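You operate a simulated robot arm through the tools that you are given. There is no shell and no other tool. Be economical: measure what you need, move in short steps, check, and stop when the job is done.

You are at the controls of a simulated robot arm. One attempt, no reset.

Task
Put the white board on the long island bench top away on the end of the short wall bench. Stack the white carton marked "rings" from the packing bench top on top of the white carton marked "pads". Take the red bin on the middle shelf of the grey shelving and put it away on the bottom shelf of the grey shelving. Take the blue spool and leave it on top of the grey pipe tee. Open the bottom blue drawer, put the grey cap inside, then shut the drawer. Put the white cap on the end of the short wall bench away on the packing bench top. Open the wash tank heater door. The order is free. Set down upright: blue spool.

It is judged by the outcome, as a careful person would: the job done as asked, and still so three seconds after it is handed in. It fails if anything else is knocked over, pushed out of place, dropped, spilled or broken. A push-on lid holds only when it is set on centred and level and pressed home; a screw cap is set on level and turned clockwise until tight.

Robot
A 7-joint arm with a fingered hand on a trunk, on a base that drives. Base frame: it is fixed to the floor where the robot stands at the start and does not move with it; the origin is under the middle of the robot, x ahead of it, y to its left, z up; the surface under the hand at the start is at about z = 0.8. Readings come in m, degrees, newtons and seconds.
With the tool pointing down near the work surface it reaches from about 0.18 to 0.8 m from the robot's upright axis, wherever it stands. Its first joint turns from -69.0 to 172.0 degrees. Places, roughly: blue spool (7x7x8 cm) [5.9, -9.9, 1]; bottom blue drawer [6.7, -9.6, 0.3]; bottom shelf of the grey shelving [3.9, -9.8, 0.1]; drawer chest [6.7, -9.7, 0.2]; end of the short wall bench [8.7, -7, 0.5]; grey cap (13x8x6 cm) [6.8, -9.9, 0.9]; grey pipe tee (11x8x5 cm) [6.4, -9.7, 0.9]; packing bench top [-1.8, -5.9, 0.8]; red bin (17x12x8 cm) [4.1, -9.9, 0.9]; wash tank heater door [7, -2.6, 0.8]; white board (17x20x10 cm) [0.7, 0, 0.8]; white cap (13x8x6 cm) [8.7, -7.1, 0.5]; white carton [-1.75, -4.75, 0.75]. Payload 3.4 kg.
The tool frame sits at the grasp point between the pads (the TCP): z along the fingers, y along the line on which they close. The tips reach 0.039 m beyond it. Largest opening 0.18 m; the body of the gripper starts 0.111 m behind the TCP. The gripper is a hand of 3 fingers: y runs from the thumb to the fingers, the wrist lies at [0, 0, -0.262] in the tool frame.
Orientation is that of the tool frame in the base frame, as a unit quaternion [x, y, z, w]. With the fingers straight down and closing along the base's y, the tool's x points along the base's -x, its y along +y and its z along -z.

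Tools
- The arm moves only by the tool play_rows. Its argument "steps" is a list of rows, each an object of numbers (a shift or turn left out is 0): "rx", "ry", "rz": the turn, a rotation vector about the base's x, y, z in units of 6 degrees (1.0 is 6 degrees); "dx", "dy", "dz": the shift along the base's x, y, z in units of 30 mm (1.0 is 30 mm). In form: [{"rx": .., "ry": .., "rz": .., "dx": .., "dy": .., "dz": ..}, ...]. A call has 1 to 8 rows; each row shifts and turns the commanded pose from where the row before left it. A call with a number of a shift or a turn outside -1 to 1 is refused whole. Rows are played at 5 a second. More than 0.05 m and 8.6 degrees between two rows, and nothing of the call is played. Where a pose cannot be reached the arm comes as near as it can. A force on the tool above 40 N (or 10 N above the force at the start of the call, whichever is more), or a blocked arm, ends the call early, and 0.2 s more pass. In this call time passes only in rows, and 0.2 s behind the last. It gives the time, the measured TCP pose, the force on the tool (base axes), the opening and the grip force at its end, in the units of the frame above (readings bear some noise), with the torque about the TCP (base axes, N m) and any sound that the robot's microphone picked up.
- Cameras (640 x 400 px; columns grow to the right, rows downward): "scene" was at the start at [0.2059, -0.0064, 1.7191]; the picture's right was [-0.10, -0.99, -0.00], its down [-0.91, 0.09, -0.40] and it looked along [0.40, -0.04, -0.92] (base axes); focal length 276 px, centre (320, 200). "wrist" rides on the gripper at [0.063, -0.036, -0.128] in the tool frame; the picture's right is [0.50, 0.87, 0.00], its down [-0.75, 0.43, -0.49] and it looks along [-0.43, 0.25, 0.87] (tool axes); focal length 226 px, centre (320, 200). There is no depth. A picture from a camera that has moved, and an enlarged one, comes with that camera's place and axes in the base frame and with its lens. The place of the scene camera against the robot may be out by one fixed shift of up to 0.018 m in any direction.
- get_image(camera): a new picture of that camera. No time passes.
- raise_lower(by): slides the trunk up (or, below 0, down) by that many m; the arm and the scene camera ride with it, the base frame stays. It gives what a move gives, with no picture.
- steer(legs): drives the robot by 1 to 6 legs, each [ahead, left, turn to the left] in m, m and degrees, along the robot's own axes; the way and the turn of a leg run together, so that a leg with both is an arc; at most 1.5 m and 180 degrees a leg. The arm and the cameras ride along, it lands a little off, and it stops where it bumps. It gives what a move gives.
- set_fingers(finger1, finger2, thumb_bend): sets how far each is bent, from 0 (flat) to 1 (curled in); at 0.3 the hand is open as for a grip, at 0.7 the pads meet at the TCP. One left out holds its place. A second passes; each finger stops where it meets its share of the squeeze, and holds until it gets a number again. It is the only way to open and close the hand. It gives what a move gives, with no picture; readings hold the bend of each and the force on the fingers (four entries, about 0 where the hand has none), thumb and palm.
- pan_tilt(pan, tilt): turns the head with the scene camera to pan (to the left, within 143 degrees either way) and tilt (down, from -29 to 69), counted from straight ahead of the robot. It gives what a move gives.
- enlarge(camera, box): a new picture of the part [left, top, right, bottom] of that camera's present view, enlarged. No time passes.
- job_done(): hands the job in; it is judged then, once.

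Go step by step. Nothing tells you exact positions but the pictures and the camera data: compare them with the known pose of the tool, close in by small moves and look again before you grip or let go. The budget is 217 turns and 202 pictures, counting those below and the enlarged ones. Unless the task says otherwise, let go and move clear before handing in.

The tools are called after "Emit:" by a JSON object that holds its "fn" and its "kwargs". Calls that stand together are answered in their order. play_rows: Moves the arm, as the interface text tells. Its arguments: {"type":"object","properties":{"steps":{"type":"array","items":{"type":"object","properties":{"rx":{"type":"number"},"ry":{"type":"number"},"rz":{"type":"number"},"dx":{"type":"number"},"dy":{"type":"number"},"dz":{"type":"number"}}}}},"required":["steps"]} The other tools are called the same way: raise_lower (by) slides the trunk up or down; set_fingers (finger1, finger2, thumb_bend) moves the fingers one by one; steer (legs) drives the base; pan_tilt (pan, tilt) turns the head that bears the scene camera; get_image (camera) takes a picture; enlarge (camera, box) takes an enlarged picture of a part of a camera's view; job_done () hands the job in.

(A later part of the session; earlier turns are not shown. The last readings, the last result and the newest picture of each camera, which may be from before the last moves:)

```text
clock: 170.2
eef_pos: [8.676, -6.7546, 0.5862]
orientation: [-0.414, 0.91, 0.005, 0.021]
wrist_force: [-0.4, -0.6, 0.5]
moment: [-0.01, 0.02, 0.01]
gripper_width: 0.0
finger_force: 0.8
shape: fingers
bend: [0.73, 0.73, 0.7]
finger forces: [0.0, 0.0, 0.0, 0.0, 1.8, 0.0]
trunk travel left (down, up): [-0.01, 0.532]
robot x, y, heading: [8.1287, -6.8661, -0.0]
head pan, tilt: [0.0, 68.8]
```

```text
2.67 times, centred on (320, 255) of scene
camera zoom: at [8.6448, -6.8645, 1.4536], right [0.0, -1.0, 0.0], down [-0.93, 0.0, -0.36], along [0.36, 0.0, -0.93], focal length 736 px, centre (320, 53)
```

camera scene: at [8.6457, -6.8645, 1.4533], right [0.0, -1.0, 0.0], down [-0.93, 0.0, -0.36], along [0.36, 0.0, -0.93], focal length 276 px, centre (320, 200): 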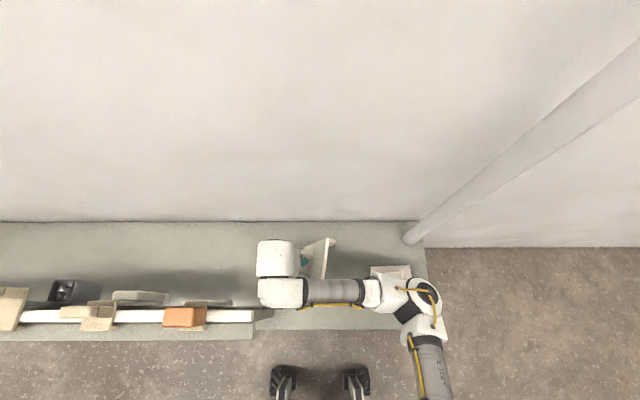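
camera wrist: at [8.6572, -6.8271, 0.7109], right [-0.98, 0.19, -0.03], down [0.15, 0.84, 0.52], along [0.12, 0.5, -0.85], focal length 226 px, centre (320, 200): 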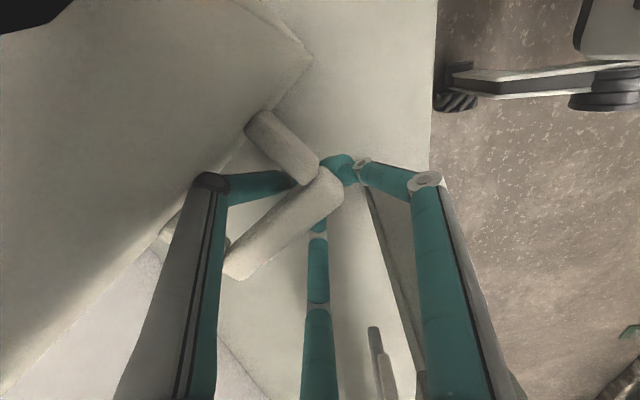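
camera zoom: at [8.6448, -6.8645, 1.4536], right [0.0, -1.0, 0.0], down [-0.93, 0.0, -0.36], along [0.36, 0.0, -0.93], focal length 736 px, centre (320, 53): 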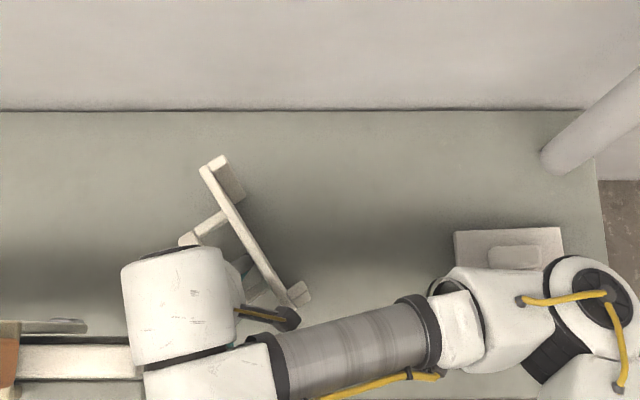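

The pads passed just under the bar again. I'll open a little, centre on the bar about 2 cm higher and square to it, then pinch.

Emit:
{"fn": "set_fingers", "kwargs": {"finger1": 0.55, "finger2": 0.55, "thumb_bend": 0.55}}

Emit:
{"fn": "play_rows", "kwargs": {"steps": [{"dx": 0.25, "dz": 0.25, "rz": -1}, {"dx": 0.25, "dz": 0.25, "rz": -1}, {"dx": 0.2, "dz": 0.25, "rz": -1}]}}

Emit:
{"fn": "get_image", "kwargs": {"camera": "wrist"}}

Emit:
{"fn": "enlarge", "kwargs": {"camera": "scene", "box": [200, 180, 440, 330]}}

```text
clock: 171.2
eef_pos: [8.6764, -6.7538, 0.5871]
orientation: [-0.413, 0.91, 0.005, 0.02]
wrist_force: [-0.5, 1.5, -1.0]
moment: [-0.04, -0.03, -0.03]
gripper_width: 0.0524
finger_force: 0.1
shape: fingers
bend: [0.55, 0.55, 0.55]
finger forces: [0.0, 0.1, 0.0, 0.0, 0.7, 0.1]
trunk travel left (down, up): [-0.01, 0.532]
robot x, y, heading: [8.129, -6.8642, 0.0]
head pan, tilt: [0.0, 68.8]
```

```text
clock: 172.0
eef_pos: [8.6975, -6.7544, 0.6089]
orientation: [-0.266, 0.964, 0.001, 0.019]
wrist_force: [-0.6, 0.5, 0.5]
moment: [-0.01, 0.02, 0.01]
gripper_width: 0.0523
finger_force: 0.4
shape: fingers
bend: [0.55, 0.55, 0.55]
finger forces: [0.0, 0.0, 0.0, 0.0, 0.3, 0.1]
trunk travel left (down, up): [-0.01, 0.532]
robot x, y, heading: [8.1314, -6.8651, 0.0]
head pan, tilt: [0.0, 68.8]
```

```text
136 pictures are left
camera wrist: at [8.6562, -6.8182, 0.7335], right [-0.87, 0.49, -0.03], down [0.41, 0.75, 0.52], along [0.27, 0.44, -0.86], focal length 226 px, centre (320, 200)
```

wrist: 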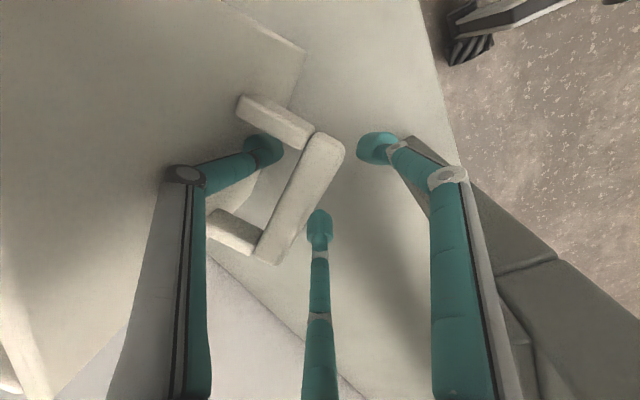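

```text
2.67 times, centred on (320, 255) of scene
camera zoom: at [8.6447, -6.8643, 1.4537], right [0.0, -1.0, 0.0], down [-0.93, 0.0, -0.36], along [0.36, 0.0, -0.93], focal length 736 px, centre (320, 53)
```

zoom: 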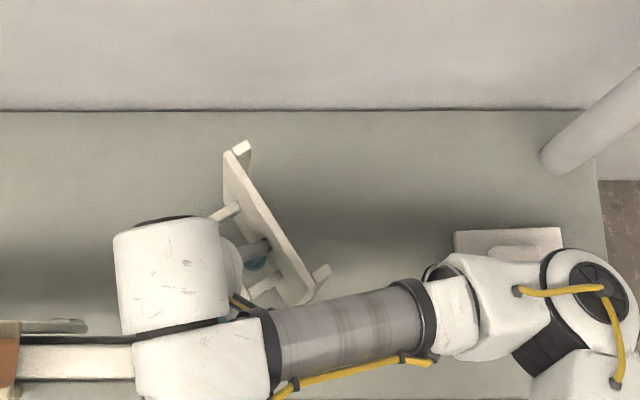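

Now the bar sits right between the thumb and both fingers. Closing.

Emit:
{"fn": "set_fingers", "kwargs": {"finger1": 0.9, "finger2": 0.9, "thumb_bend": 0.9}}

Emit:
{"fn": "get_image", "kwargs": {"camera": "wrist"}}

```text
clock: 173.0
eef_pos: [8.6984, -6.7535, 0.6081]
orientation: [-0.266, 0.964, 0.002, 0.02]
wrist_force: [0.3, -0.9, -0.2]
moment: [-0.15, -0.11, -0.05]
gripper_width: 0.0
finger_force: 1.1
shape: fingers
bend: [0.74, 0.74, 0.73]
finger forces: [0.0, 0.1, 0.0, 0.0, 2.4, 0.1]
trunk travel left (down, up): [-0.01, 0.532]
robot x, y, heading: [8.128, -6.8659, -0.1]
head pan, tilt: [0.0, 68.8]
```

```text
134 pictures are left
camera wrist: at [8.6564, -6.8184, 0.7334], right [-0.87, 0.49, -0.03], down [0.4, 0.75, 0.52], along [0.27, 0.44, -0.85], focal length 226 px, centre (320, 200)
```

wrist: 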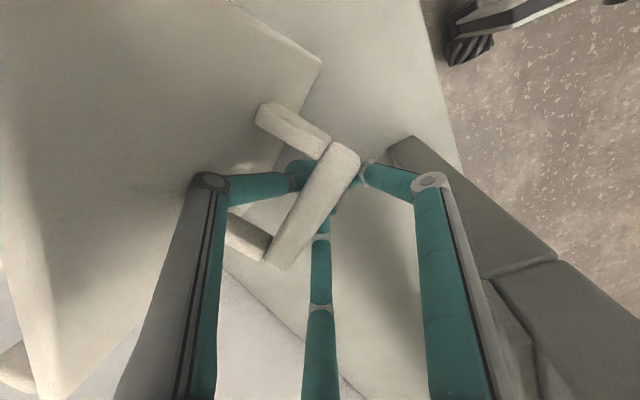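

Emit:
{"fn": "set_fingers", "kwargs": {"finger1": 0.55, "finger2": 0.55, "thumb_bend": 0.55}}

Emit:
{"fn": "play_rows", "kwargs": {"steps": [{"dz": 0.3, "dx": 0.1}, {"dz": 0.35, "dx": 0.1}]}}

Emit:
{"fn": "get_image", "kwargs": {"camera": "wrist"}}

Emit:
{"fn": "set_fingers", "kwargs": {"finger1": 0.9, "finger2": 0.9, "thumb_bend": 0.9}}

Emit:
{"fn": "get_image", "kwargs": {"camera": "wrist"}}

```text
clock: 174.0
eef_pos: [8.6977, -6.7536, 0.6093]
orientation: [-0.266, 0.964, 0.002, 0.019]
wrist_force: [0.4, 0.3, 0.6]
moment: [0.04, -0.02, 0.01]
gripper_width: 0.0522
finger_force: 0.0
shape: fingers
bend: [0.55, 0.55, 0.55]
finger forces: [0.1, 0.1, 0.0, 0.0, 0.1, 0.1]
trunk travel left (down, up): [-0.01, 0.532]
robot x, y, heading: [8.1333, -6.8685, -0.3]
head pan, tilt: [0.0, 68.8]
```

```text
clock: 174.6
eef_pos: [8.703, -6.753, 0.6297]
orientation: [-0.266, 0.964, 0.002, 0.021]
wrist_force: [0.4, 1.3, 0.5]
moment: [-0.01, -0.01, 0.0]
gripper_width: 0.0526
finger_force: 0.4
shape: fingers
bend: [0.55, 0.55, 0.55]
finger forces: [0.0, 0.0, 0.1, 0.0, 0.1, 0.0]
trunk travel left (down, up): [-0.01, 0.532]
robot x, y, heading: [8.1324, -6.8639, 0.1]
head pan, tilt: [0.0, 68.8]
```

```text
133 pictures are left
camera wrist: at [8.6617, -6.8184, 0.7537], right [-0.87, 0.49, -0.03], down [0.4, 0.75, 0.52], along [0.27, 0.44, -0.85], focal length 226 px, centre (320, 200)
```

wrist: 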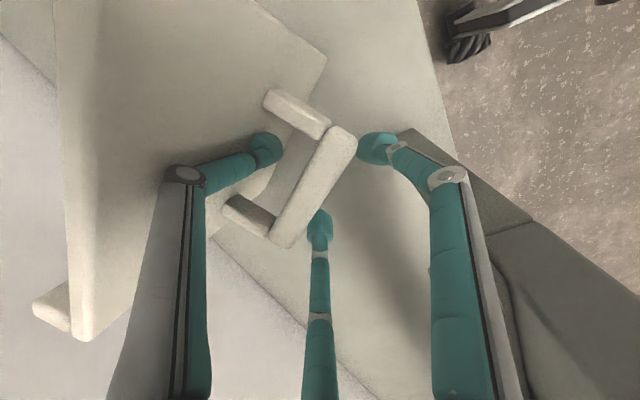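

```text
clock: 175.6
eef_pos: [8.702, -6.7535, 0.6295]
orientation: [-0.267, 0.964, 0.002, 0.019]
wrist_force: [-0.1, -0.6, -3.8]
moment: [0.03, 0.02, 0.06]
gripper_width: 0.0003
finger_force: 0.7
shape: fingers
bend: [0.75, 0.73, 0.77]
finger forces: [0.2, 1.1, 0.0, 0.0, 0.2, 0.0]
trunk travel left (down, up): [-0.01, 0.532]
robot x, y, heading: [8.1271, -6.8641, 0.1]
head pan, tilt: [0.0, 68.8]
```

```text
132 pictures are left
camera wrist: at [8.662, -6.8184, 0.7531], right [-0.87, 0.49, -0.03], down [0.4, 0.75, 0.52], along [0.27, 0.44, -0.86], focal length 226 px, centre (320, 200)
```

wrist: 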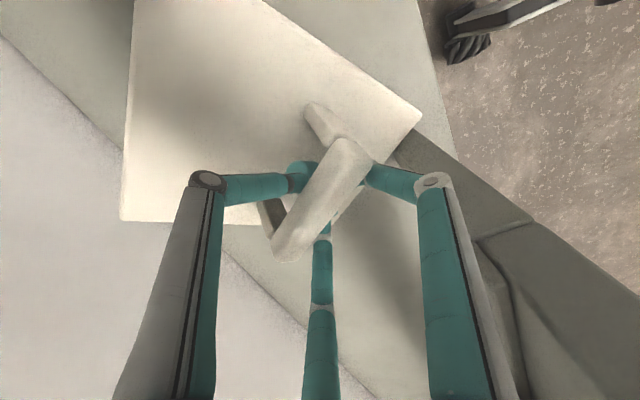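

The board swung down and hangs below the hand again, handle up and not over-curled. I'll square it up, centre it over the free spot and lower it.

Emit:
{"fn": "play_rows", "kwargs": {"steps": [{"rz": -1, "dx": 0.39, "dy": -0.31, "dz": 0.3}, {"rz": -1, "dx": 0.39, "dy": -0.31, "dz": 0.3}, {"rz": -1, "dx": 0.39, "dy": -0.31}, {"rz": -1, "dx": 0.39, "dy": -0.31}, {"rz": -1, "dx": 0.39, "dy": -0.31}]}}

Emit:
{"fn": "get_image", "kwargs": {"camera": "wrist"}}

Emit:
{"fn": "enlarge", "kwargs": {"camera": "scene", "box": [200, 180, 440, 330]}}

```text
clock: 176.8
eef_pos: [8.7637, -6.7989, 0.6464]
orientation: [-0.006, 1.0, -0.005, 0.019]
wrist_force: [-0.1, 0.3, -3.8]
moment: [0.08, 0.07, 0.02]
gripper_width: 0.0
finger_force: 0.0
shape: fingers
bend: [0.75, 0.73, 0.77]
finger forces: [0.0, 0.0, 0.1, 0.0, 0.0, 0.1]
trunk travel left (down, up): [-0.01, 0.532]
robot x, y, heading: [8.1319, -6.8614, -0.0]
head pan, tilt: [0.0, 68.8]
```

```text
131 pictures are left
camera wrist: at [8.6948, -6.835, 0.7701], right [-0.51, 0.86, -0.03], down [0.73, 0.45, 0.52], along [0.46, 0.25, -0.86], focal length 226 px, centre (320, 200)
```

wrist: 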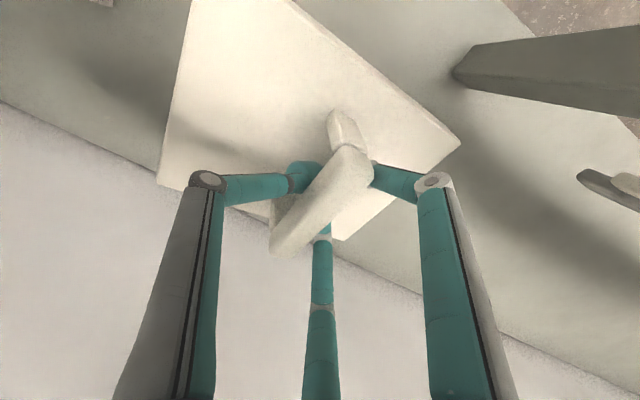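

```text
2.67 times, centred on (320, 255) of scene
camera zoom: at [8.6461, -6.8648, 1.4531], right [0.0, -1.0, 0.0], down [-0.93, 0.0, -0.36], along [0.36, 0.0, -0.93], focal length 736 px, centre (320, 53)
```

zoom: 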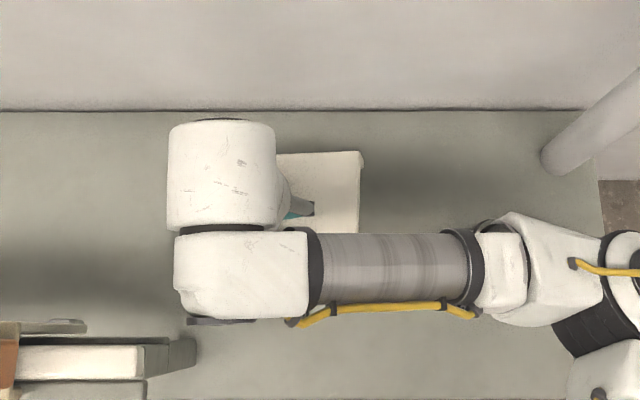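

The board is square to the bench and well placed. Lowering it.

Emit:
{"fn": "play_rows", "kwargs": {"steps": [{"dz": -0.8}, {"dz": -0.5}, {"dz": -0.4}, {"dz": -0.3}, {"dz": -0.3}]}}

Emit:
{"fn": "get_image", "kwargs": {"camera": "wrist"}}

```text
clock: 178.0
eef_pos: [8.7626, -6.7993, 0.5774]
orientation: [-0.007, 1.0, -0.005, 0.02]
wrist_force: [0.8, 0.1, -2.6]
moment: [0.03, -0.01, -0.02]
gripper_width: 0.0002
finger_force: 0.0
shape: fingers
bend: [0.75, 0.73, 0.78]
finger forces: [0.0, 0.1, 0.1, 0.1, 0.0, 0.0]
trunk travel left (down, up): [-0.01, 0.532]
robot x, y, heading: [8.1267, -6.8654, -0.0]
head pan, tilt: [0.0, 68.8]
```

```text
129 pictures are left
camera wrist: at [8.6942, -6.8357, 0.7019], right [-0.51, 0.86, -0.03], down [0.73, 0.45, 0.52], along [0.46, 0.25, -0.86], focal length 226 px, centre (320, 200)
```

wrist: 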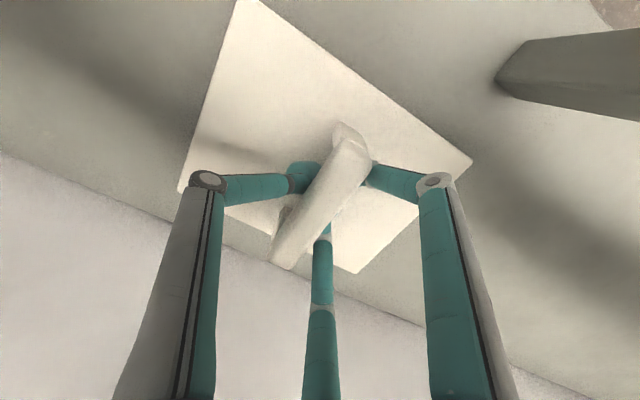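

Emit:
{"fn": "play_rows", "kwargs": {"steps": [{"dz": -0.25}]}}

Emit:
{"fn": "set_fingers", "kwargs": {"finger1": 0.66, "finger2": 0.66, "thumb_bend": 0.66}}

Emit:
{"fn": "play_rows", "kwargs": {"steps": [{"dz": 0.2}]}}

Emit:
{"fn": "get_image", "kwargs": {"camera": "wrist"}}

```text
clock: 178.4
eef_pos: [8.7631, -6.7994, 0.5704]
orientation: [-0.008, 1.0, -0.003, 0.019]
wrist_force: [-0.1, -0.4, -0.3]
moment: [0.01, 0.01, -0.03]
gripper_width: 0.0001
finger_force: 0.0
shape: fingers
bend: [0.76, 0.73, 0.79]
finger forces: [0.0, 0.0, 0.0, 0.0, 0.0, 0.1]
trunk travel left (down, up): [-0.01, 0.532]
robot x, y, heading: [8.1266, -6.8629, 0.1]
head pan, tilt: [0.0, 68.8]
```

```text
clock: 179.4
eef_pos: [8.7633, -6.7991, 0.5707]
orientation: [-0.008, 1.0, -0.003, 0.021]
wrist_force: [2.7, 1.1, 12.6]
moment: [0.0, -0.13, 0.0]
gripper_width: 0.0062
finger_force: 6.9
shape: fingers
bend: [0.68, 0.67, 0.67]
finger forces: [4.9, 4.0, 0.1, 0.0, 5.4, 0.1]
trunk travel left (down, up): [-0.01, 0.532]
robot x, y, heading: [8.1286, -6.8702, -0.1]
head pan, tilt: [0.0, 68.8]
```

```text
clock: 179.8
eef_pos: [8.7613, -6.7994, 0.5733]
orientation: [-0.008, 1.0, -0.005, 0.018]
wrist_force: [0.7, 0.4, -0.8]
moment: [-0.03, -0.02, -0.01]
gripper_width: 0.0103
finger_force: 0.4
shape: fingers
bend: [0.66, 0.66, 0.66]
finger forces: [0.7, 0.0, 0.1, 0.0, 0.0, 0.1]
trunk travel left (down, up): [-0.01, 0.532]
robot x, y, heading: [8.1279, -6.8649, -0.3]
head pan, tilt: [0.0, 68.8]
```

```text
128 pictures are left
camera wrist: at [8.6938, -6.8359, 0.6983], right [-0.51, 0.86, -0.03], down [0.73, 0.45, 0.51], along [0.45, 0.25, -0.86], focal length 226 px, centre (320, 200)
```

wrist: 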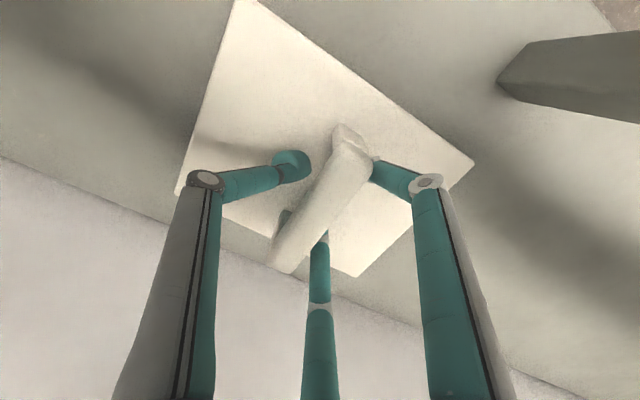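

Releasing well. Continue opening in small steps.

Emit:
{"fn": "play_rows", "kwargs": {"steps": [{"dz": 0.2}]}}

Emit:
{"fn": "set_fingers", "kwargs": {"finger1": 0.58, "finger2": 0.58, "thumb_bend": 0.58}}

Emit:
{"fn": "play_rows", "kwargs": {"steps": [{"dz": 0.3}]}}

Emit:
{"fn": "set_fingers", "kwargs": {"finger1": 0.4, "finger2": 0.4, "thumb_bend": 0.4}}

Emit:
{"fn": "get_image", "kwargs": {"camera": "wrist"}}

```text
clock: 180.2
eef_pos: [8.7624, -6.7993, 0.5823]
orientation: [-0.008, 1.0, -0.004, 0.02]
wrist_force: [0.2, 0.1, -0.8]
moment: [0.0, -0.03, -0.02]
gripper_width: 0.0108
finger_force: 0.1
shape: fingers
bend: [0.66, 0.66, 0.66]
finger forces: [0.6, 0.0, 0.0, 0.0, 0.1, 0.1]
trunk travel left (down, up): [-0.01, 0.532]
robot x, y, heading: [8.1298, -6.8652, -0.4]
head pan, tilt: [0.0, 68.8]
```

```text
clock: 181.2
eef_pos: [8.7629, -6.7991, 0.5812]
orientation: [-0.008, 1.0, -0.004, 0.02]
wrist_force: [-0.4, 0.6, 1.0]
moment: [0.0, 0.0, 0.03]
gripper_width: 0.0448
finger_force: 0.2
shape: fingers
bend: [0.57, 0.57, 0.57]
finger forces: [0.2, 0.0, 0.0, 0.0, 0.0, 0.0]
trunk travel left (down, up): [-0.01, 0.532]
robot x, y, heading: [8.1312, -6.8637, 0.0]
head pan, tilt: [0.0, 68.8]
```

```text
clock: 181.6
eef_pos: [8.7621, -6.8002, 0.5908]
orientation: [-0.009, 1.0, -0.004, 0.019]
wrist_force: [-0.2, 0.2, 0.3]
moment: [0.03, 0.02, 0.0]
gripper_width: 0.0452
finger_force: 0.1
shape: fingers
bend: [0.57, 0.57, 0.57]
finger forces: [0.2, 0.1, 0.0, 0.0, 0.0, 0.0]
trunk travel left (down, up): [-0.01, 0.532]
robot x, y, heading: [8.1322, -6.8659, 0.1]
head pan, tilt: [0.0, 68.8]
```

```text
clock: 182.6
eef_pos: [8.7611, -6.7993, 0.591]
orientation: [-0.008, 1.0, -0.005, 0.02]
wrist_force: [0.5, 0.5, -0.1]
moment: [-0.04, -0.01, 0.01]
gripper_width: 0.1121
finger_force: 0.0
shape: fingers
bend: [0.4, 0.4, 0.4]
finger forces: [0.0, 0.0, 0.0, 0.0, 0.0, 0.0]
trunk travel left (down, up): [-0.01, 0.532]
robot x, y, heading: [8.1278, -6.8681, -0.2]
head pan, tilt: [0.0, 68.8]
```

```text
127 pictures are left
camera wrist: at [8.6934, -6.8357, 0.7157], right [-0.51, 0.86, -0.03], down [0.73, 0.45, 0.52], along [0.46, 0.25, -0.86], focal length 226 px, centre (320, 200)
```

wrist: 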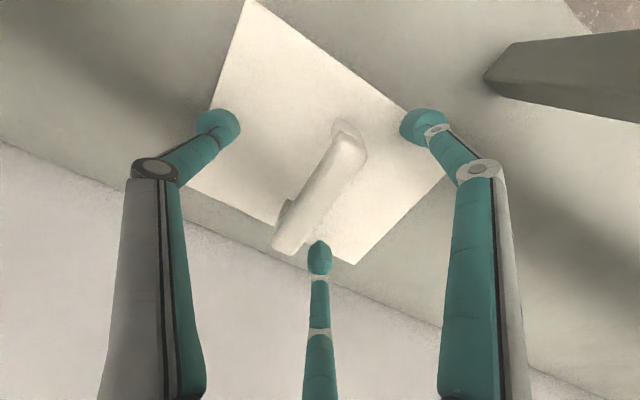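

The board is down flat, handle up. I'll lift clear, then look along the rear aisle for the wash tank heater door, which should be about 4 m from here.

Emit:
{"fn": "play_rows", "kwargs": {"steps": [{"dz": 1}, {"dz": 1}, {"dz": 1}, {"dz": 1}, {"dz": 1, "dx": -0.5}, {"dz": 1, "dx": -1}, {"dz": 1, "dx": -1}, {"dz": 1, "dx": -1}]}}

Emit:
{"fn": "raise_lower", "kwargs": {"by": 0.19}}

Emit:
{"fn": "steer", "kwargs": {"legs": [[-0.2, 0, 0], [0, 0, 90]]}}

Emit:
{"fn": "pan_tilt", "kwargs": {"pan": 15, "tilt": 20}}

Emit:
{"fn": "get_image", "kwargs": {"camera": "scene"}}

```text
clock: 184.4
eef_pos: [8.6575, -6.7972, 0.8321]
orientation: [-0.008, 1.0, -0.004, 0.02]
wrist_force: [-0.5, -0.1, -0.3]
moment: [0.01, -0.02, -0.01]
gripper_width: 0.1124
finger_force: 0.1
shape: fingers
bend: [0.4, 0.4, 0.4]
finger forces: [0.1, 0.1, 0.0, 0.1, 0.1, 0.1]
trunk travel left (down, up): [-0.01, 0.532]
robot x, y, heading: [8.1299, -6.8704, -0.2]
head pan, tilt: [0.0, 68.8]
```

```text
clock: 186.5
eef_pos: [8.6589, -6.8008, 1.0195]
orientation: [-0.008, 1.0, -0.005, 0.018]
wrist_force: [-0.2, 0.1, -0.3]
moment: [0.03, 0.02, 0.01]
gripper_width: 0.1123
finger_force: 0.0
shape: fingers
bend: [0.4, 0.4, 0.4]
finger forces: [0.0, 0.0, 0.0, 0.0, 0.0, 0.1]
trunk travel left (down, up): [-0.2, 0.342]
robot x, y, heading: [8.1267, -6.8652, -0.1]
head pan, tilt: [0.0, 68.8]
```

```text
clock: 191.9
eef_pos: [7.8746, -6.3346, 1.0215]
orientation: [-0.706, 0.708, 0.01, 0.016]
wrist_force: [-0.5, -1.1, -0.5]
moment: [-0.03, -0.02, -0.05]
gripper_width: 0.1124
finger_force: 0.2
shape: fingers
bend: [0.4, 0.4, 0.4]
finger forces: [0.1, 0.1, 0.0, 0.1, 0.0, 0.0]
trunk travel left (down, up): [-0.2, 0.342]
robot x, y, heading: [7.9269, -6.8625, 88.9]
head pan, tilt: [0.0, 68.8]
```

```text
clock: 193.1
eef_pos: [7.8728, -6.3374, 1.0228]
orientation: [-0.706, 0.708, 0.013, 0.017]
wrist_force: [0.2, -0.4, -0.7]
moment: [-0.03, 0.01, 0.04]
gripper_width: 0.1125
finger_force: 0.0
shape: fingers
bend: [0.4, 0.4, 0.4]
finger forces: [0.0, 0.0, 0.0, 0.0, 0.0, 0.0]
trunk travel left (down, up): [-0.2, 0.342]
robot x, y, heading: [7.9281, -6.8651, 88.9]
head pan, tilt: [15.0, 20.0]
```

```text
126 pictures are left
camera scene: at [7.9132, -6.6231, 1.7839], right [0.97, 0.24, 0.0], down [0.08, -0.34, -0.94], along [-0.22, 0.91, -0.35], focal length 276 px, centre (320, 200)
```

scene: 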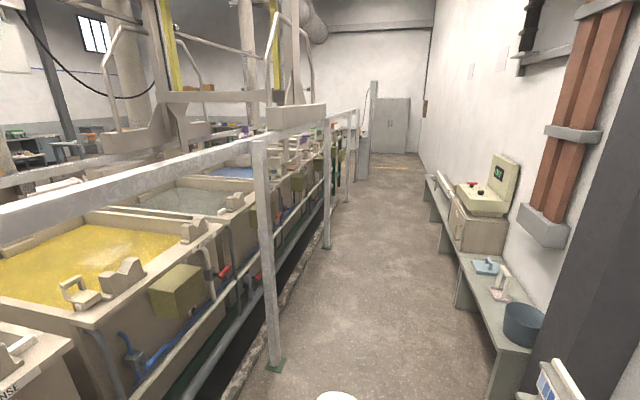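

The rear aisle is clear, and the tanks carry olive heater boxes on this side. I'll drive up toward y ≈ -3.1 and look for the wash tank's box.

Emit:
{"fn": "steer", "kwargs": {"legs": [[1.5, 0, 0.6], [1.5, 0, 0.5], [0.6, 0, 0]]}}

Emit:
{"fn": "pan_tilt", "kwargs": {"pan": 60, "tilt": 30}}

Emit:
{"fn": "get_image", "kwargs": {"camera": "scene"}}

```text
clock: 210.4
eef_pos: [7.8882, -2.7712, 1.0232]
orientation: [0.719, -0.695, -0.012, -0.018]
wrist_force: [0.1, 0.7, 0.3]
moment: [-0.02, -0.02, 0.01]
gripper_width: 0.112
finger_force: 0.0
shape: fingers
bend: [0.4, 0.4, 0.4]
finger forces: [0.0, 0.0, 0.1, 0.1, 0.0, 0.0]
trunk travel left (down, up): [-0.2, 0.342]
robot x, y, heading: [7.9629, -3.295, 90.8]
head pan, tilt: [15.0, 20.0]
```

```text
clock: 211.5
eef_pos: [7.8887, -2.7755, 1.024]
orientation: [0.719, -0.695, -0.013, -0.02]
wrist_force: [0.6, -0.6, -0.8]
moment: [-0.01, 0.0, -0.01]
gripper_width: 0.1119
finger_force: 0.2
shape: fingers
bend: [0.4, 0.4, 0.4]
finger forces: [0.0, 0.0, 0.1, 0.0, 0.0, 0.0]
trunk travel left (down, up): [-0.2, 0.342]
robot x, y, heading: [7.9637, -3.2923, 90.9]
head pan, tilt: [60.0, 30.0]
```

```text
125 pictures are left
camera scene: at [7.887, -3.1011, 1.7683], right [0.48, 0.87, 0.0], down [0.44, -0.25, -0.87], along [-0.76, 0.42, -0.5], focal length 276 px, centre (320, 200)
```

scene: 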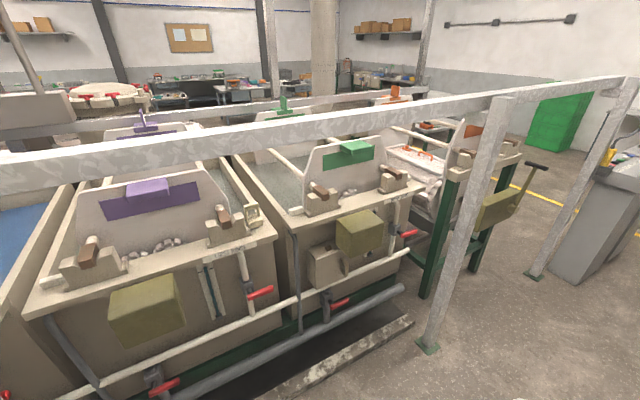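

Emit:
{"fn": "enlarge", "kwargs": {"camera": "scene", "box": [250, 180, 430, 320]}}

Emit:
{"fn": "enlarge", "kwargs": {"camera": "scene", "box": [60, 160, 330, 340]}}

```text
2.86 times, centred on (340, 250) of scene
camera zoom: at [7.887, -3.1011, 1.7683], right [0.48, 0.87, 0.0], down [0.44, -0.25, -0.87], along [-0.76, 0.42, -0.5], focal length 789 px, centre (263, 57)
```

zoom: 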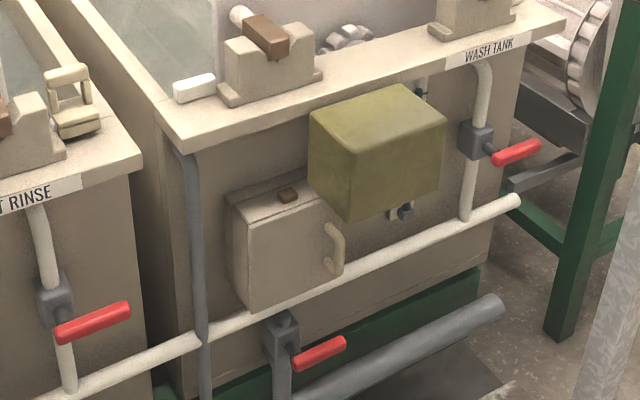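

```text
2.22 times, centred on (195, 250) of scene
camera zoom: at [7.887, -3.1011, 1.7683], right [0.48, 0.87, 0.0], down [0.44, -0.25, -0.87], along [-0.76, 0.42, -0.5], focal length 613 px, centre (598, 89)
```

zoom: 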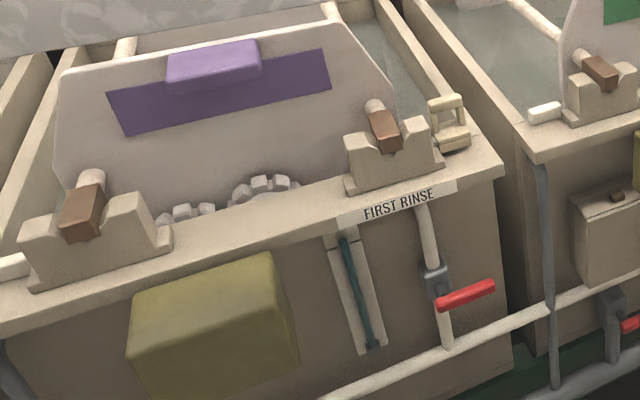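

I found it: the cream heater box with a door on the wash tank, with its pull handle on the right side near (7.03, -2.48, 0.76). I'll position the robot facing it.

Emit:
{"fn": "steer", "kwargs": {"legs": [[0.85, 0, 0], [0, 0, 89.2]]}}

Emit:
{"fn": "pan_tilt", "kwargs": {"pan": 0, "tilt": 45}}

Emit:
{"fn": "get_image", "kwargs": {"camera": "scene"}}

Emit:
{"fn": "get_image", "kwargs": {"camera": "wrist"}}

```text
clock: 219.9
eef_pos: [7.4265, -2.5099, 1.0251]
orientation: [0.999, 0.026, -0.022, -0.005]
wrist_force: [-0.8, 0.4, 0.0]
moment: [0.01, 0.0, 0.02]
gripper_width: 0.1123
finger_force: 0.0
shape: fingers
bend: [0.4, 0.4, 0.4]
finger forces: [0.0, 0.1, 0.0, 0.0, 0.0, 0.1]
trunk travel left (down, up): [-0.2, 0.342]
robot x, y, heading: [7.9451, -2.4287, -178.0]
head pan, tilt: [60.0, 30.0]
```

```text
clock: 221.2
eef_pos: [7.429, -2.5114, 1.0257]
orientation: [0.999, 0.025, -0.024, -0.004]
wrist_force: [-0.7, -0.2, 0.2]
moment: [0.0, 0.0, -0.01]
gripper_width: 0.1126
finger_force: 0.1
shape: fingers
bend: [0.4, 0.4, 0.4]
finger forces: [0.0, 0.0, 0.0, 0.1, 0.0, 0.0]
trunk travel left (down, up): [-0.2, 0.342]
robot x, y, heading: [7.9432, -2.4236, -177.8]
head pan, tilt: [0.0, 45.0]
```

```text
122 pictures are left
camera scene: at [7.7176, -2.427, 1.7453], right [-0.03, 1.0, 0.0], down [0.71, 0.02, -0.7], along [-0.7, -0.03, -0.71], focal length 276 px, centre (320, 200)
```

scene: 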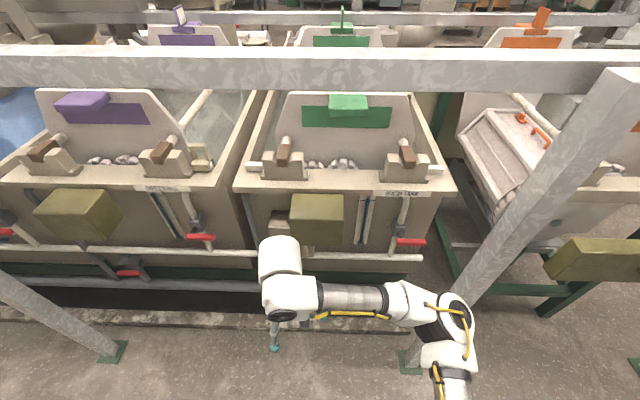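

```text
121 pictures are left
camera wrist: at [7.495, -2.4739, 1.1502], right [0.54, -0.84, -0.03], down [-0.71, -0.48, 0.52], along [-0.46, -0.26, -0.85], focal length 226 px, centre (320, 200)
```

wrist: 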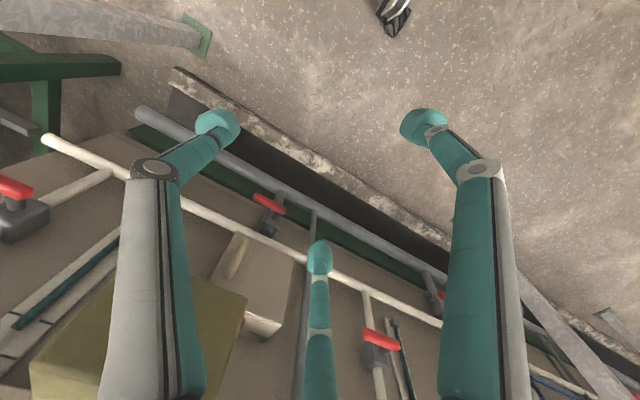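

I'll back off slightly and turn the hand to point horizontally toward the tank, at door height.

Emit:
{"fn": "steer", "kwargs": {"legs": [[-0.12, 0, -2.1]]}}

Emit:
{"fn": "play_rows", "kwargs": {"steps": [{"ry": 1, "dz": -0.5}, {"ry": 1, "dz": -0.5}, {"ry": 1, "dz": -0.5}, {"ry": 1, "dz": -0.5}, {"ry": 1, "dz": -0.5}, {"ry": 1, "dz": -0.5}, {"ry": 1, "dz": -0.5}, {"ry": 1, "dz": -0.5}]}}

Emit:
{"fn": "play_rows", "kwargs": {"steps": [{"ry": 1, "dz": -0.5}, {"ry": 1, "dz": -0.5}, {"ry": 1, "dz": -0.5}, {"ry": 1, "dz": -0.5}, {"ry": 1, "dz": -0.5}, {"ry": 1, "dz": -0.3}, {"ry": 1, "dz": -0.3}]}}

Emit:
{"fn": "get_image", "kwargs": {"camera": "wrist"}}

Emit:
{"fn": "get_image", "kwargs": {"camera": "scene"}}

```text
clock: 222.5
eef_pos: [7.5495, -2.4924, 1.0271]
orientation: [1.0, 0.007, -0.025, -0.005]
wrist_force: [-0.7, -0.1, -1.1]
moment: [0.02, 0.04, 0.03]
gripper_width: 0.1121
finger_force: 0.1
shape: fingers
bend: [0.4, 0.4, 0.4]
finger forces: [0.0, 0.1, 0.0, 0.0, 0.1, 0.0]
trunk travel left (down, up): [-0.2, 0.342]
robot x, y, heading: [8.0677, -2.4287, 179.7]
head pan, tilt: [0.0, 45.0]
```

```text
clock: 224.3
eef_pos: [7.551, -2.4924, 0.9088]
orientation: [0.902, 0.004, -0.432, -0.007]
wrist_force: [-0.3, 0.9, 0.8]
moment: [-0.04, -0.02, 0.0]
gripper_width: 0.1123
finger_force: 0.0
shape: fingers
bend: [0.4, 0.4, 0.4]
finger forces: [0.0, 0.0, 0.1, 0.0, 0.0, 0.0]
trunk travel left (down, up): [-0.2, 0.342]
robot x, y, heading: [8.07, -2.4261, 180.0]
head pan, tilt: [0.0, 45.0]
```

```text
clock: 225.9
eef_pos: [7.5108, -2.5403, 0.889]
orientation: [-0.696, 0.0, 0.718, 0.009]
wrist_force: [0.6, 0.0, 0.5]
moment: [-0.02, -0.01, 0.0]
gripper_width: 0.1123
finger_force: 0.0
shape: fingers
bend: [0.4, 0.4, 0.4]
finger forces: [0.0, 0.0, 0.1, 0.0, 0.0, 0.0]
out of reach, approached as far as the arm can: row 5, 6, 7
trunk travel left (down, up): [-0.2, 0.342]
robot x, y, heading: [8.0676, -2.4239, 179.9]
head pan, tilt: [0.0, 45.0]
```

```text
120 pictures are left
camera wrist: at [7.6364, -2.5053, 0.8214], right [-0.03, -0.86, -0.51], down [0.51, -0.45, 0.73], along [-0.86, -0.24, 0.45], focal length 226 px, centre (320, 200)
```

wrist: 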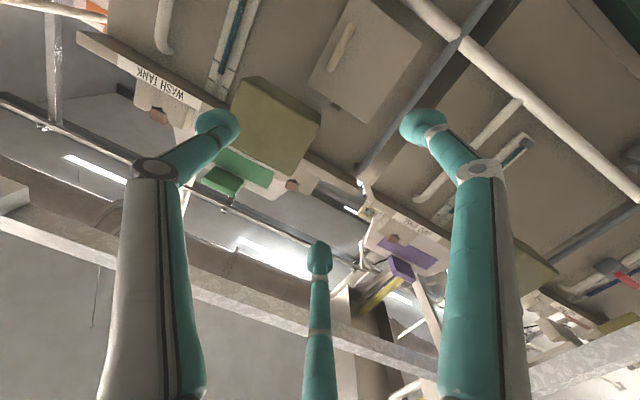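

```text
119 pictures are left
camera scene: at [7.84, -2.4192, 1.7453], right [0.0, 1.0, 0.0], down [0.71, 0.0, -0.7], along [-0.7, 0.0, -0.71], focal length 276 px, centre (320, 200)
```

scene: 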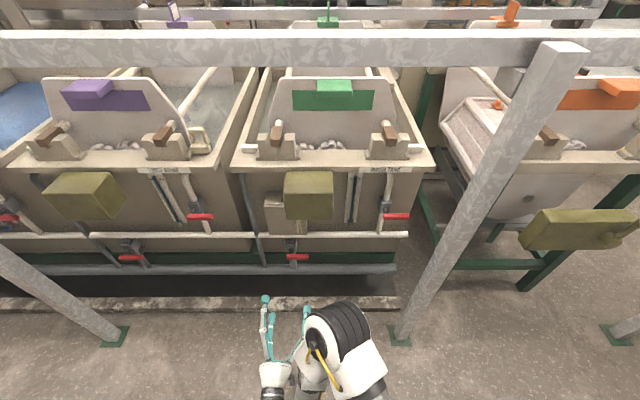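

The handle is a vertical bar at about (7.066, -2.514), z 0.74–0.83, with the hinge on the left at y ≈ -2.68. I'll close the hand part way and approach.

Emit:
{"fn": "set_fingers", "kwargs": {"finger1": 0.52, "finger2": 0.52, "thumb_bend": 0.52}}

Emit:
{"fn": "play_rows", "kwargs": {"steps": [{"dx": -1, "dz": -0.4, "dy": 0.11}, {"dx": -1, "dz": -0.5, "dy": 0.11}, {"dx": -1, "dz": -0.5, "dy": 0.11}, {"dx": -1, "dz": -0.5, "dy": 0.11}, {"dx": -1, "dz": -0.5, "dy": 0.11}, {"dx": -1, "dz": -0.5, "dy": 0.11}, {"dx": -1, "dz": -0.4, "dy": 0.11}, {"dx": -1, "dz": -0.4, "dy": 0.1}]}}

Emit:
{"fn": "get_image", "kwargs": {"camera": "wrist"}}

Emit:
{"fn": "get_image", "kwargs": {"camera": "scene"}}

```text
clock: 226.9
eef_pos: [7.5115, -2.5405, 0.8887]
orientation: [-0.696, 0.0, 0.718, 0.01]
wrist_force: [-0.1, 0.6, 0.7]
moment: [0.02, -0.01, 0.01]
gripper_width: 0.0655
finger_force: 0.1
shape: fingers
bend: [0.52, 0.52, 0.52]
finger forces: [0.1, 0.0, 0.0, 0.0, 0.1, 0.1]
trunk travel left (down, up): [-0.2, 0.342]
robot x, y, heading: [8.0703, -2.4232, 179.7]
head pan, tilt: [0.0, 45.0]
```

```text
clock: 228.7
eef_pos: [7.2753, -2.5274, 0.7831]
orientation: [-0.688, -0.001, 0.725, 0.01]
wrist_force: [-0.5, -0.5, -0.1]
moment: [-0.01, 0.0, 0.0]
gripper_width: 0.0652
finger_force: 0.0
shape: fingers
bend: [0.52, 0.52, 0.52]
finger forces: [0.0, 0.0, 0.1, 0.1, 0.1, 0.0]
out of reach, approached as far as the arm can: row 1
trunk travel left (down, up): [-0.2, 0.342]
robot x, y, heading: [8.0712, -2.4221, 179.8]
head pan, tilt: [0.0, 45.0]
```

```text
118 pictures are left
camera wrist: at [7.4002, -2.4922, 0.7129], right [-0.04, -0.86, -0.51], down [0.52, -0.45, 0.72], along [-0.85, -0.24, 0.47], focal length 226 px, centre (320, 200)
```

wrist: 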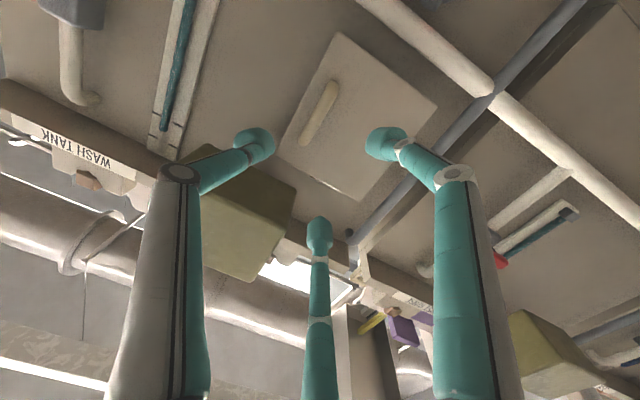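

```text
117 pictures are left
camera scene: at [7.8385, -2.4178, 1.7451], right [0.0, 1.0, 0.0], down [0.71, 0.0, -0.7], along [-0.7, 0.0, -0.71], focal length 276 px, centre (320, 200)
```

scene: 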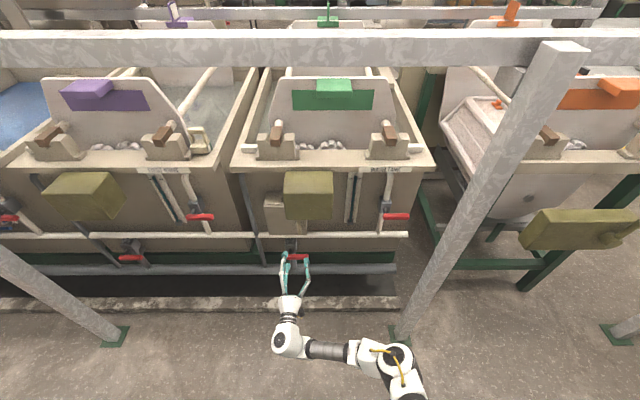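

Emit:
{"fn": "play_rows", "kwargs": {"steps": [{"dx": -1, "dy": 0.2}, {"dx": -1, "dy": 0.2, "dz": -0.1}, {"dx": -1, "dy": 0.1, "dz": -0.1}, {"dx": -1}, {"dx": -1}]}}

Emit:
{"fn": "get_image", "kwargs": {"camera": "wrist"}}

```text
clock: 229.9
eef_pos: [7.124, -2.5159, 0.7795]
orientation: [-0.687, -0.002, 0.726, 0.009]
wrist_force: [-0.6, 1.2, -0.2]
moment: [-0.05, -0.04, 0.08]
gripper_width: 0.0646
finger_force: 0.0
shape: fingers
bend: [0.52, 0.52, 0.52]
finger forces: [0.0, 0.0, 0.0, 0.1, 0.0, 0.0]
trunk travel left (down, up): [-0.2, 0.342]
robot x, y, heading: [8.0654, -2.4252, 179.7]
head pan, tilt: [0.0, 45.0]
```

```text
116 pictures are left
camera wrist: at [7.2478, -2.4796, 0.7101], right [-0.04, -0.86, -0.51], down [0.53, -0.45, 0.72], along [-0.85, -0.24, 0.47], focal length 226 px, centre (320, 200)
```

wrist: 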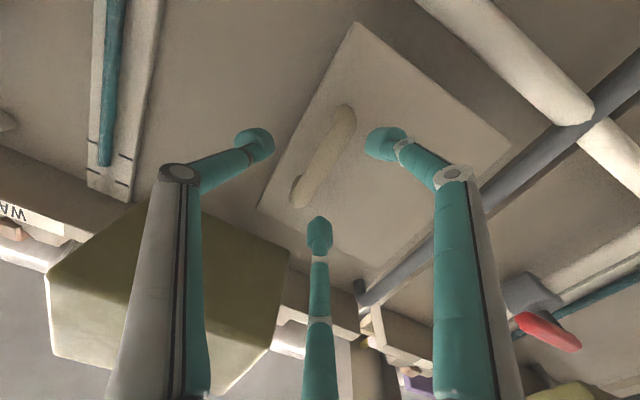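

Emit:
{"fn": "play_rows", "kwargs": {"steps": [{"dx": -0.7, "dy": 0.05}, {"dx": -0.6, "dy": 0.05}]}}

Emit:
{"fn": "get_image", "kwargs": {"camera": "wrist"}}

```text
clock: 230.5
eef_pos: [7.1172, -2.5068, 0.7884]
orientation: [-0.689, 0.0, 0.725, 0.009]
wrist_force: [0.0, -0.6, -0.1]
moment: [0.01, 0.03, 0.0]
gripper_width: 0.0651
finger_force: 0.0
shape: fingers
bend: [0.52, 0.52, 0.52]
finger forces: [0.0, 0.0, 0.1, 0.1, 0.0, 0.1]
out of reach, approached as far as the arm can: row 1, 2
trunk travel left (down, up): [-0.2, 0.342]
robot x, y, heading: [8.0717, -2.4247, 180.0]
head pan, tilt: [0.0, 45.0]
```

```text
115 pictures are left
camera wrist: at [7.24, -2.4714, 0.718], right [-0.04, -0.86, -0.51], down [0.53, -0.45, 0.72], along [-0.85, -0.24, 0.47], focal length 226 px, centre (320, 200)
```

wrist: 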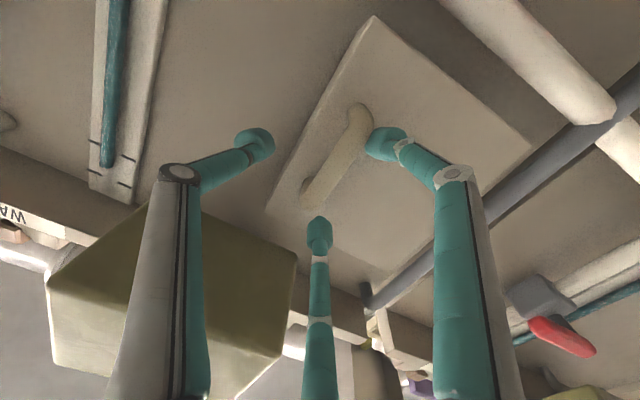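

I'm at the arm's reach limit, so I'll retract a bit and drive closer.

Emit:
{"fn": "play_rows", "kwargs": {"steps": [{"dx": 1}, {"dx": 1}, {"dx": 1}, {"dx": 1}, {"dx": 1}]}}

Emit:
{"fn": "steer", "kwargs": {"legs": [[0.12, 0, 0]]}}

Emit:
{"fn": "get_image", "kwargs": {"camera": "wrist"}}

```text
clock: 231.7
eef_pos: [7.2682, -2.5055, 0.7889]
orientation: [-0.687, 0.0, 0.726, 0.01]
wrist_force: [-0.8, 0.7, 0.8]
moment: [-0.01, -0.02, 0.02]
gripper_width: 0.0651
finger_force: 0.1
shape: fingers
bend: [0.52, 0.52, 0.52]
finger forces: [0.0, 0.0, 0.0, 0.1, 0.1, 0.0]
trunk travel left (down, up): [-0.2, 0.342]
robot x, y, heading: [8.0659, -2.4253, 179.7]
head pan, tilt: [0.0, 45.0]
```

```text
clock: 232.9
eef_pos: [7.1469, -2.505, 0.7868]
orientation: [-0.689, 0.0, 0.725, 0.01]
wrist_force: [0.1, -0.3, -0.1]
moment: [0.03, 0.02, 0.0]
gripper_width: 0.065
finger_force: 0.0
shape: fingers
bend: [0.52, 0.52, 0.52]
finger forces: [0.0, 0.0, 0.0, 0.0, 0.1, 0.1]
trunk travel left (down, up): [-0.2, 0.342]
robot x, y, heading: [7.9411, -2.4225, 179.5]
head pan, tilt: [0.0, 45.0]
```

```text
114 pictures are left
camera wrist: at [7.2703, -2.4696, 0.7172], right [-0.04, -0.86, -0.51], down [0.52, -0.45, 0.72], along [-0.85, -0.24, 0.47], focal length 226 px, centre (320, 200)
```

wrist: 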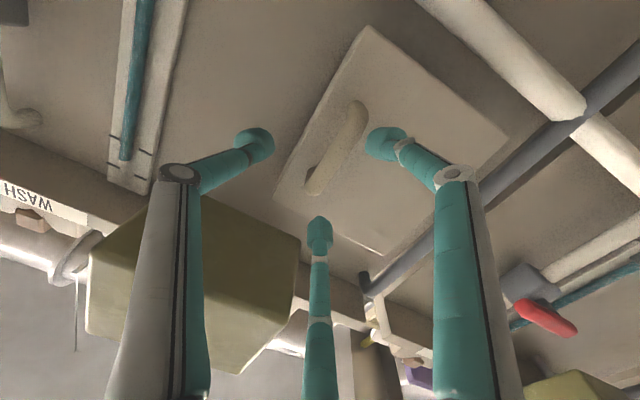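

Emit:
{"fn": "play_rows", "kwargs": {"steps": [{"dx": -0.7, "dy": -0.12, "dz": -0.2}, {"dx": -0.7, "dy": -0.12, "dz": -0.2}, {"dx": -0.7}]}}

Emit:
{"fn": "get_image", "kwargs": {"camera": "wrist"}}

Emit:
{"fn": "set_fingers", "kwargs": {"finger1": 0.8, "finger2": 0.8, "thumb_bend": 0.8}}

Emit:
{"fn": "get_image", "kwargs": {"camera": "wrist"}}

```text
clock: 233.7
eef_pos: [7.0874, -2.513, 0.7779]
orientation: [-0.687, 0.0, 0.727, 0.011]
wrist_force: [7.8, 0.6, -0.2]
moment: [0.04, -0.36, 0.15]
gripper_width: 0.0644
finger_force: 3.7
shape: fingers
bend: [0.53, 0.52, 0.52]
finger forces: [7.2, 0.0, 0.1, 0.1, 0.1, 0.1]
trunk travel left (down, up): [-0.2, 0.342]
robot x, y, heading: [7.9489, -2.4252, 179.8]
head pan, tilt: [0.0, 45.0]
```

```text
113 pictures are left
camera wrist: at [7.2104, -2.478, 0.7079], right [-0.04, -0.86, -0.51], down [0.53, -0.45, 0.72], along [-0.85, -0.24, 0.47], focal length 226 px, centre (320, 200)
```

wrist: 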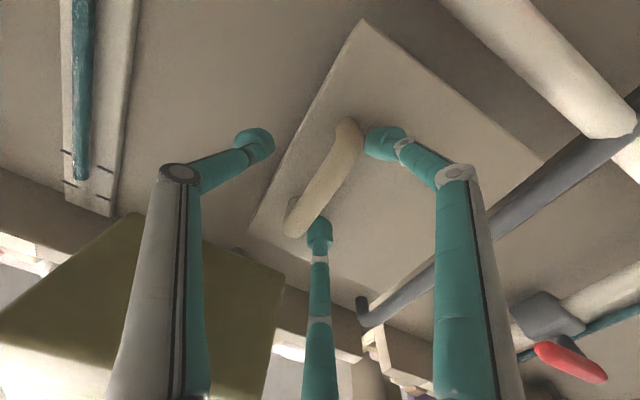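

```text
clock: 234.7
eef_pos: [7.0859, -2.5131, 0.7781]
orientation: [-0.687, 0.001, 0.727, 0.011]
wrist_force: [-1.5, -0.2, 0.3]
moment: [0.01, -0.02, -0.02]
gripper_width: 0.0
finger_force: 0.0
shape: fingers
bend: [0.74, 0.73, 0.73]
finger forces: [0.0, 0.0, 0.0, 0.0, 0.0, 0.1]
trunk travel left (down, up): [-0.2, 0.342]
robot x, y, heading: [7.9485, -2.4266, 179.7]
head pan, tilt: [0.0, 45.0]
```

```text
112 pictures are left
camera wrist: at [7.2093, -2.4772, 0.7079], right [-0.04, -0.86, -0.51], down [0.53, -0.45, 0.72], along [-0.85, -0.24, 0.47], focal length 226 px, centre (320, 200)
```

wrist: 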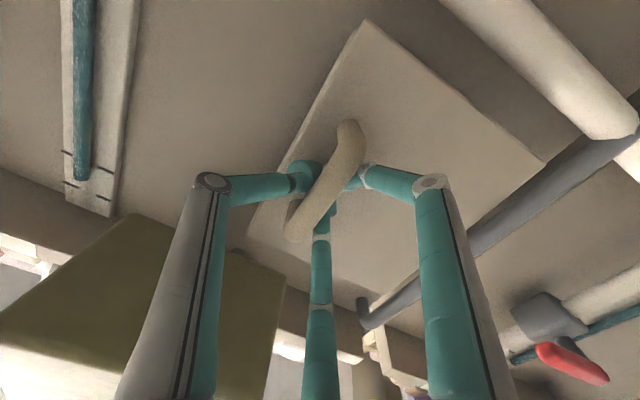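

The fingers are hooked behind the handle. I'll pull along the door's arc.

Emit:
{"fn": "play_rows", "kwargs": {"steps": [{"dx": 0.8, "dy": -0.15, "rz": -0.8}, {"dx": 0.95, "dy": -0.4, "rz": -0.8}, {"dx": 0.9, "dy": -0.65, "rz": -0.8}]}}

Emit:
{"fn": "get_image", "kwargs": {"camera": "wrist"}}

Emit:
{"fn": "enlarge", "kwargs": {"camera": "scene", "box": [220, 160, 400, 280]}}

```text
clock: 235.5
eef_pos: [7.1638, -2.5568, 0.7784]
orientation: [-0.682, 0.083, 0.72, 0.102]
wrist_force: [-22.6, -17.5, 2.5]
moment: [0.01, -0.03, -0.18]
gripper_width: 0.0001
finger_force: 24.8
shape: fingers
bend: [0.74, 0.73, 0.75]
finger forces: [26.1, 23.5, 0.0, 0.0, 0.1, 0.0]
trunk travel left (down, up): [-0.2, 0.342]
robot x, y, heading: [7.9431, -2.4243, 179.8]
head pan, tilt: [0.0, 45.0]
```

```text
111 pictures are left
camera wrist: at [7.292, -2.5517, 0.7076], right [-0.25, -0.82, -0.52], down [0.4, -0.57, 0.72], along [-0.88, -0.03, 0.47], focal length 226 px, centre (320, 200)
```

wrist: 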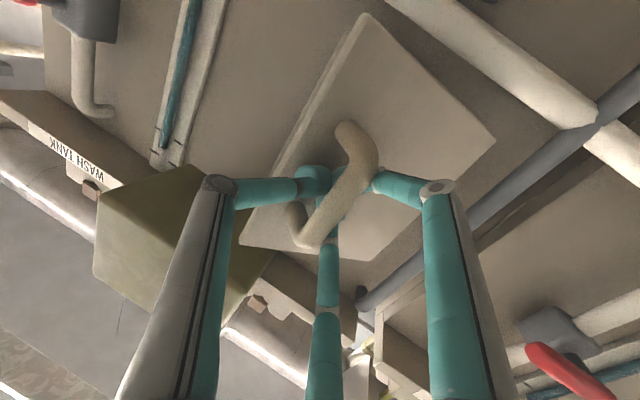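

```text
3.33 times, centred on (310, 220) of scene
camera zoom: at [7.7157, -2.4307, 1.745], right [0.0, 1.0, 0.01], down [0.71, 0.0, -0.7], along [-0.7, 0.01, -0.71], focal length 920 px, centre (353, 133)
```

zoom: 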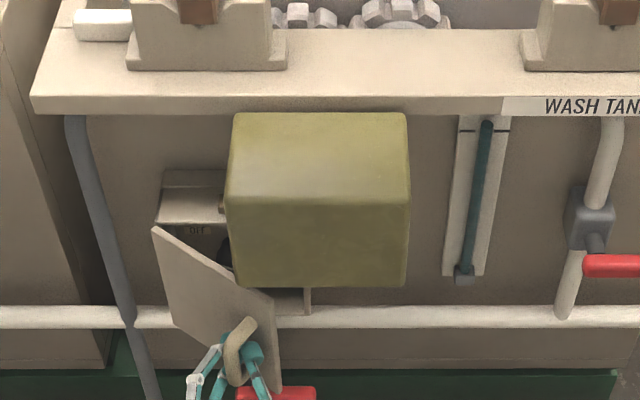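

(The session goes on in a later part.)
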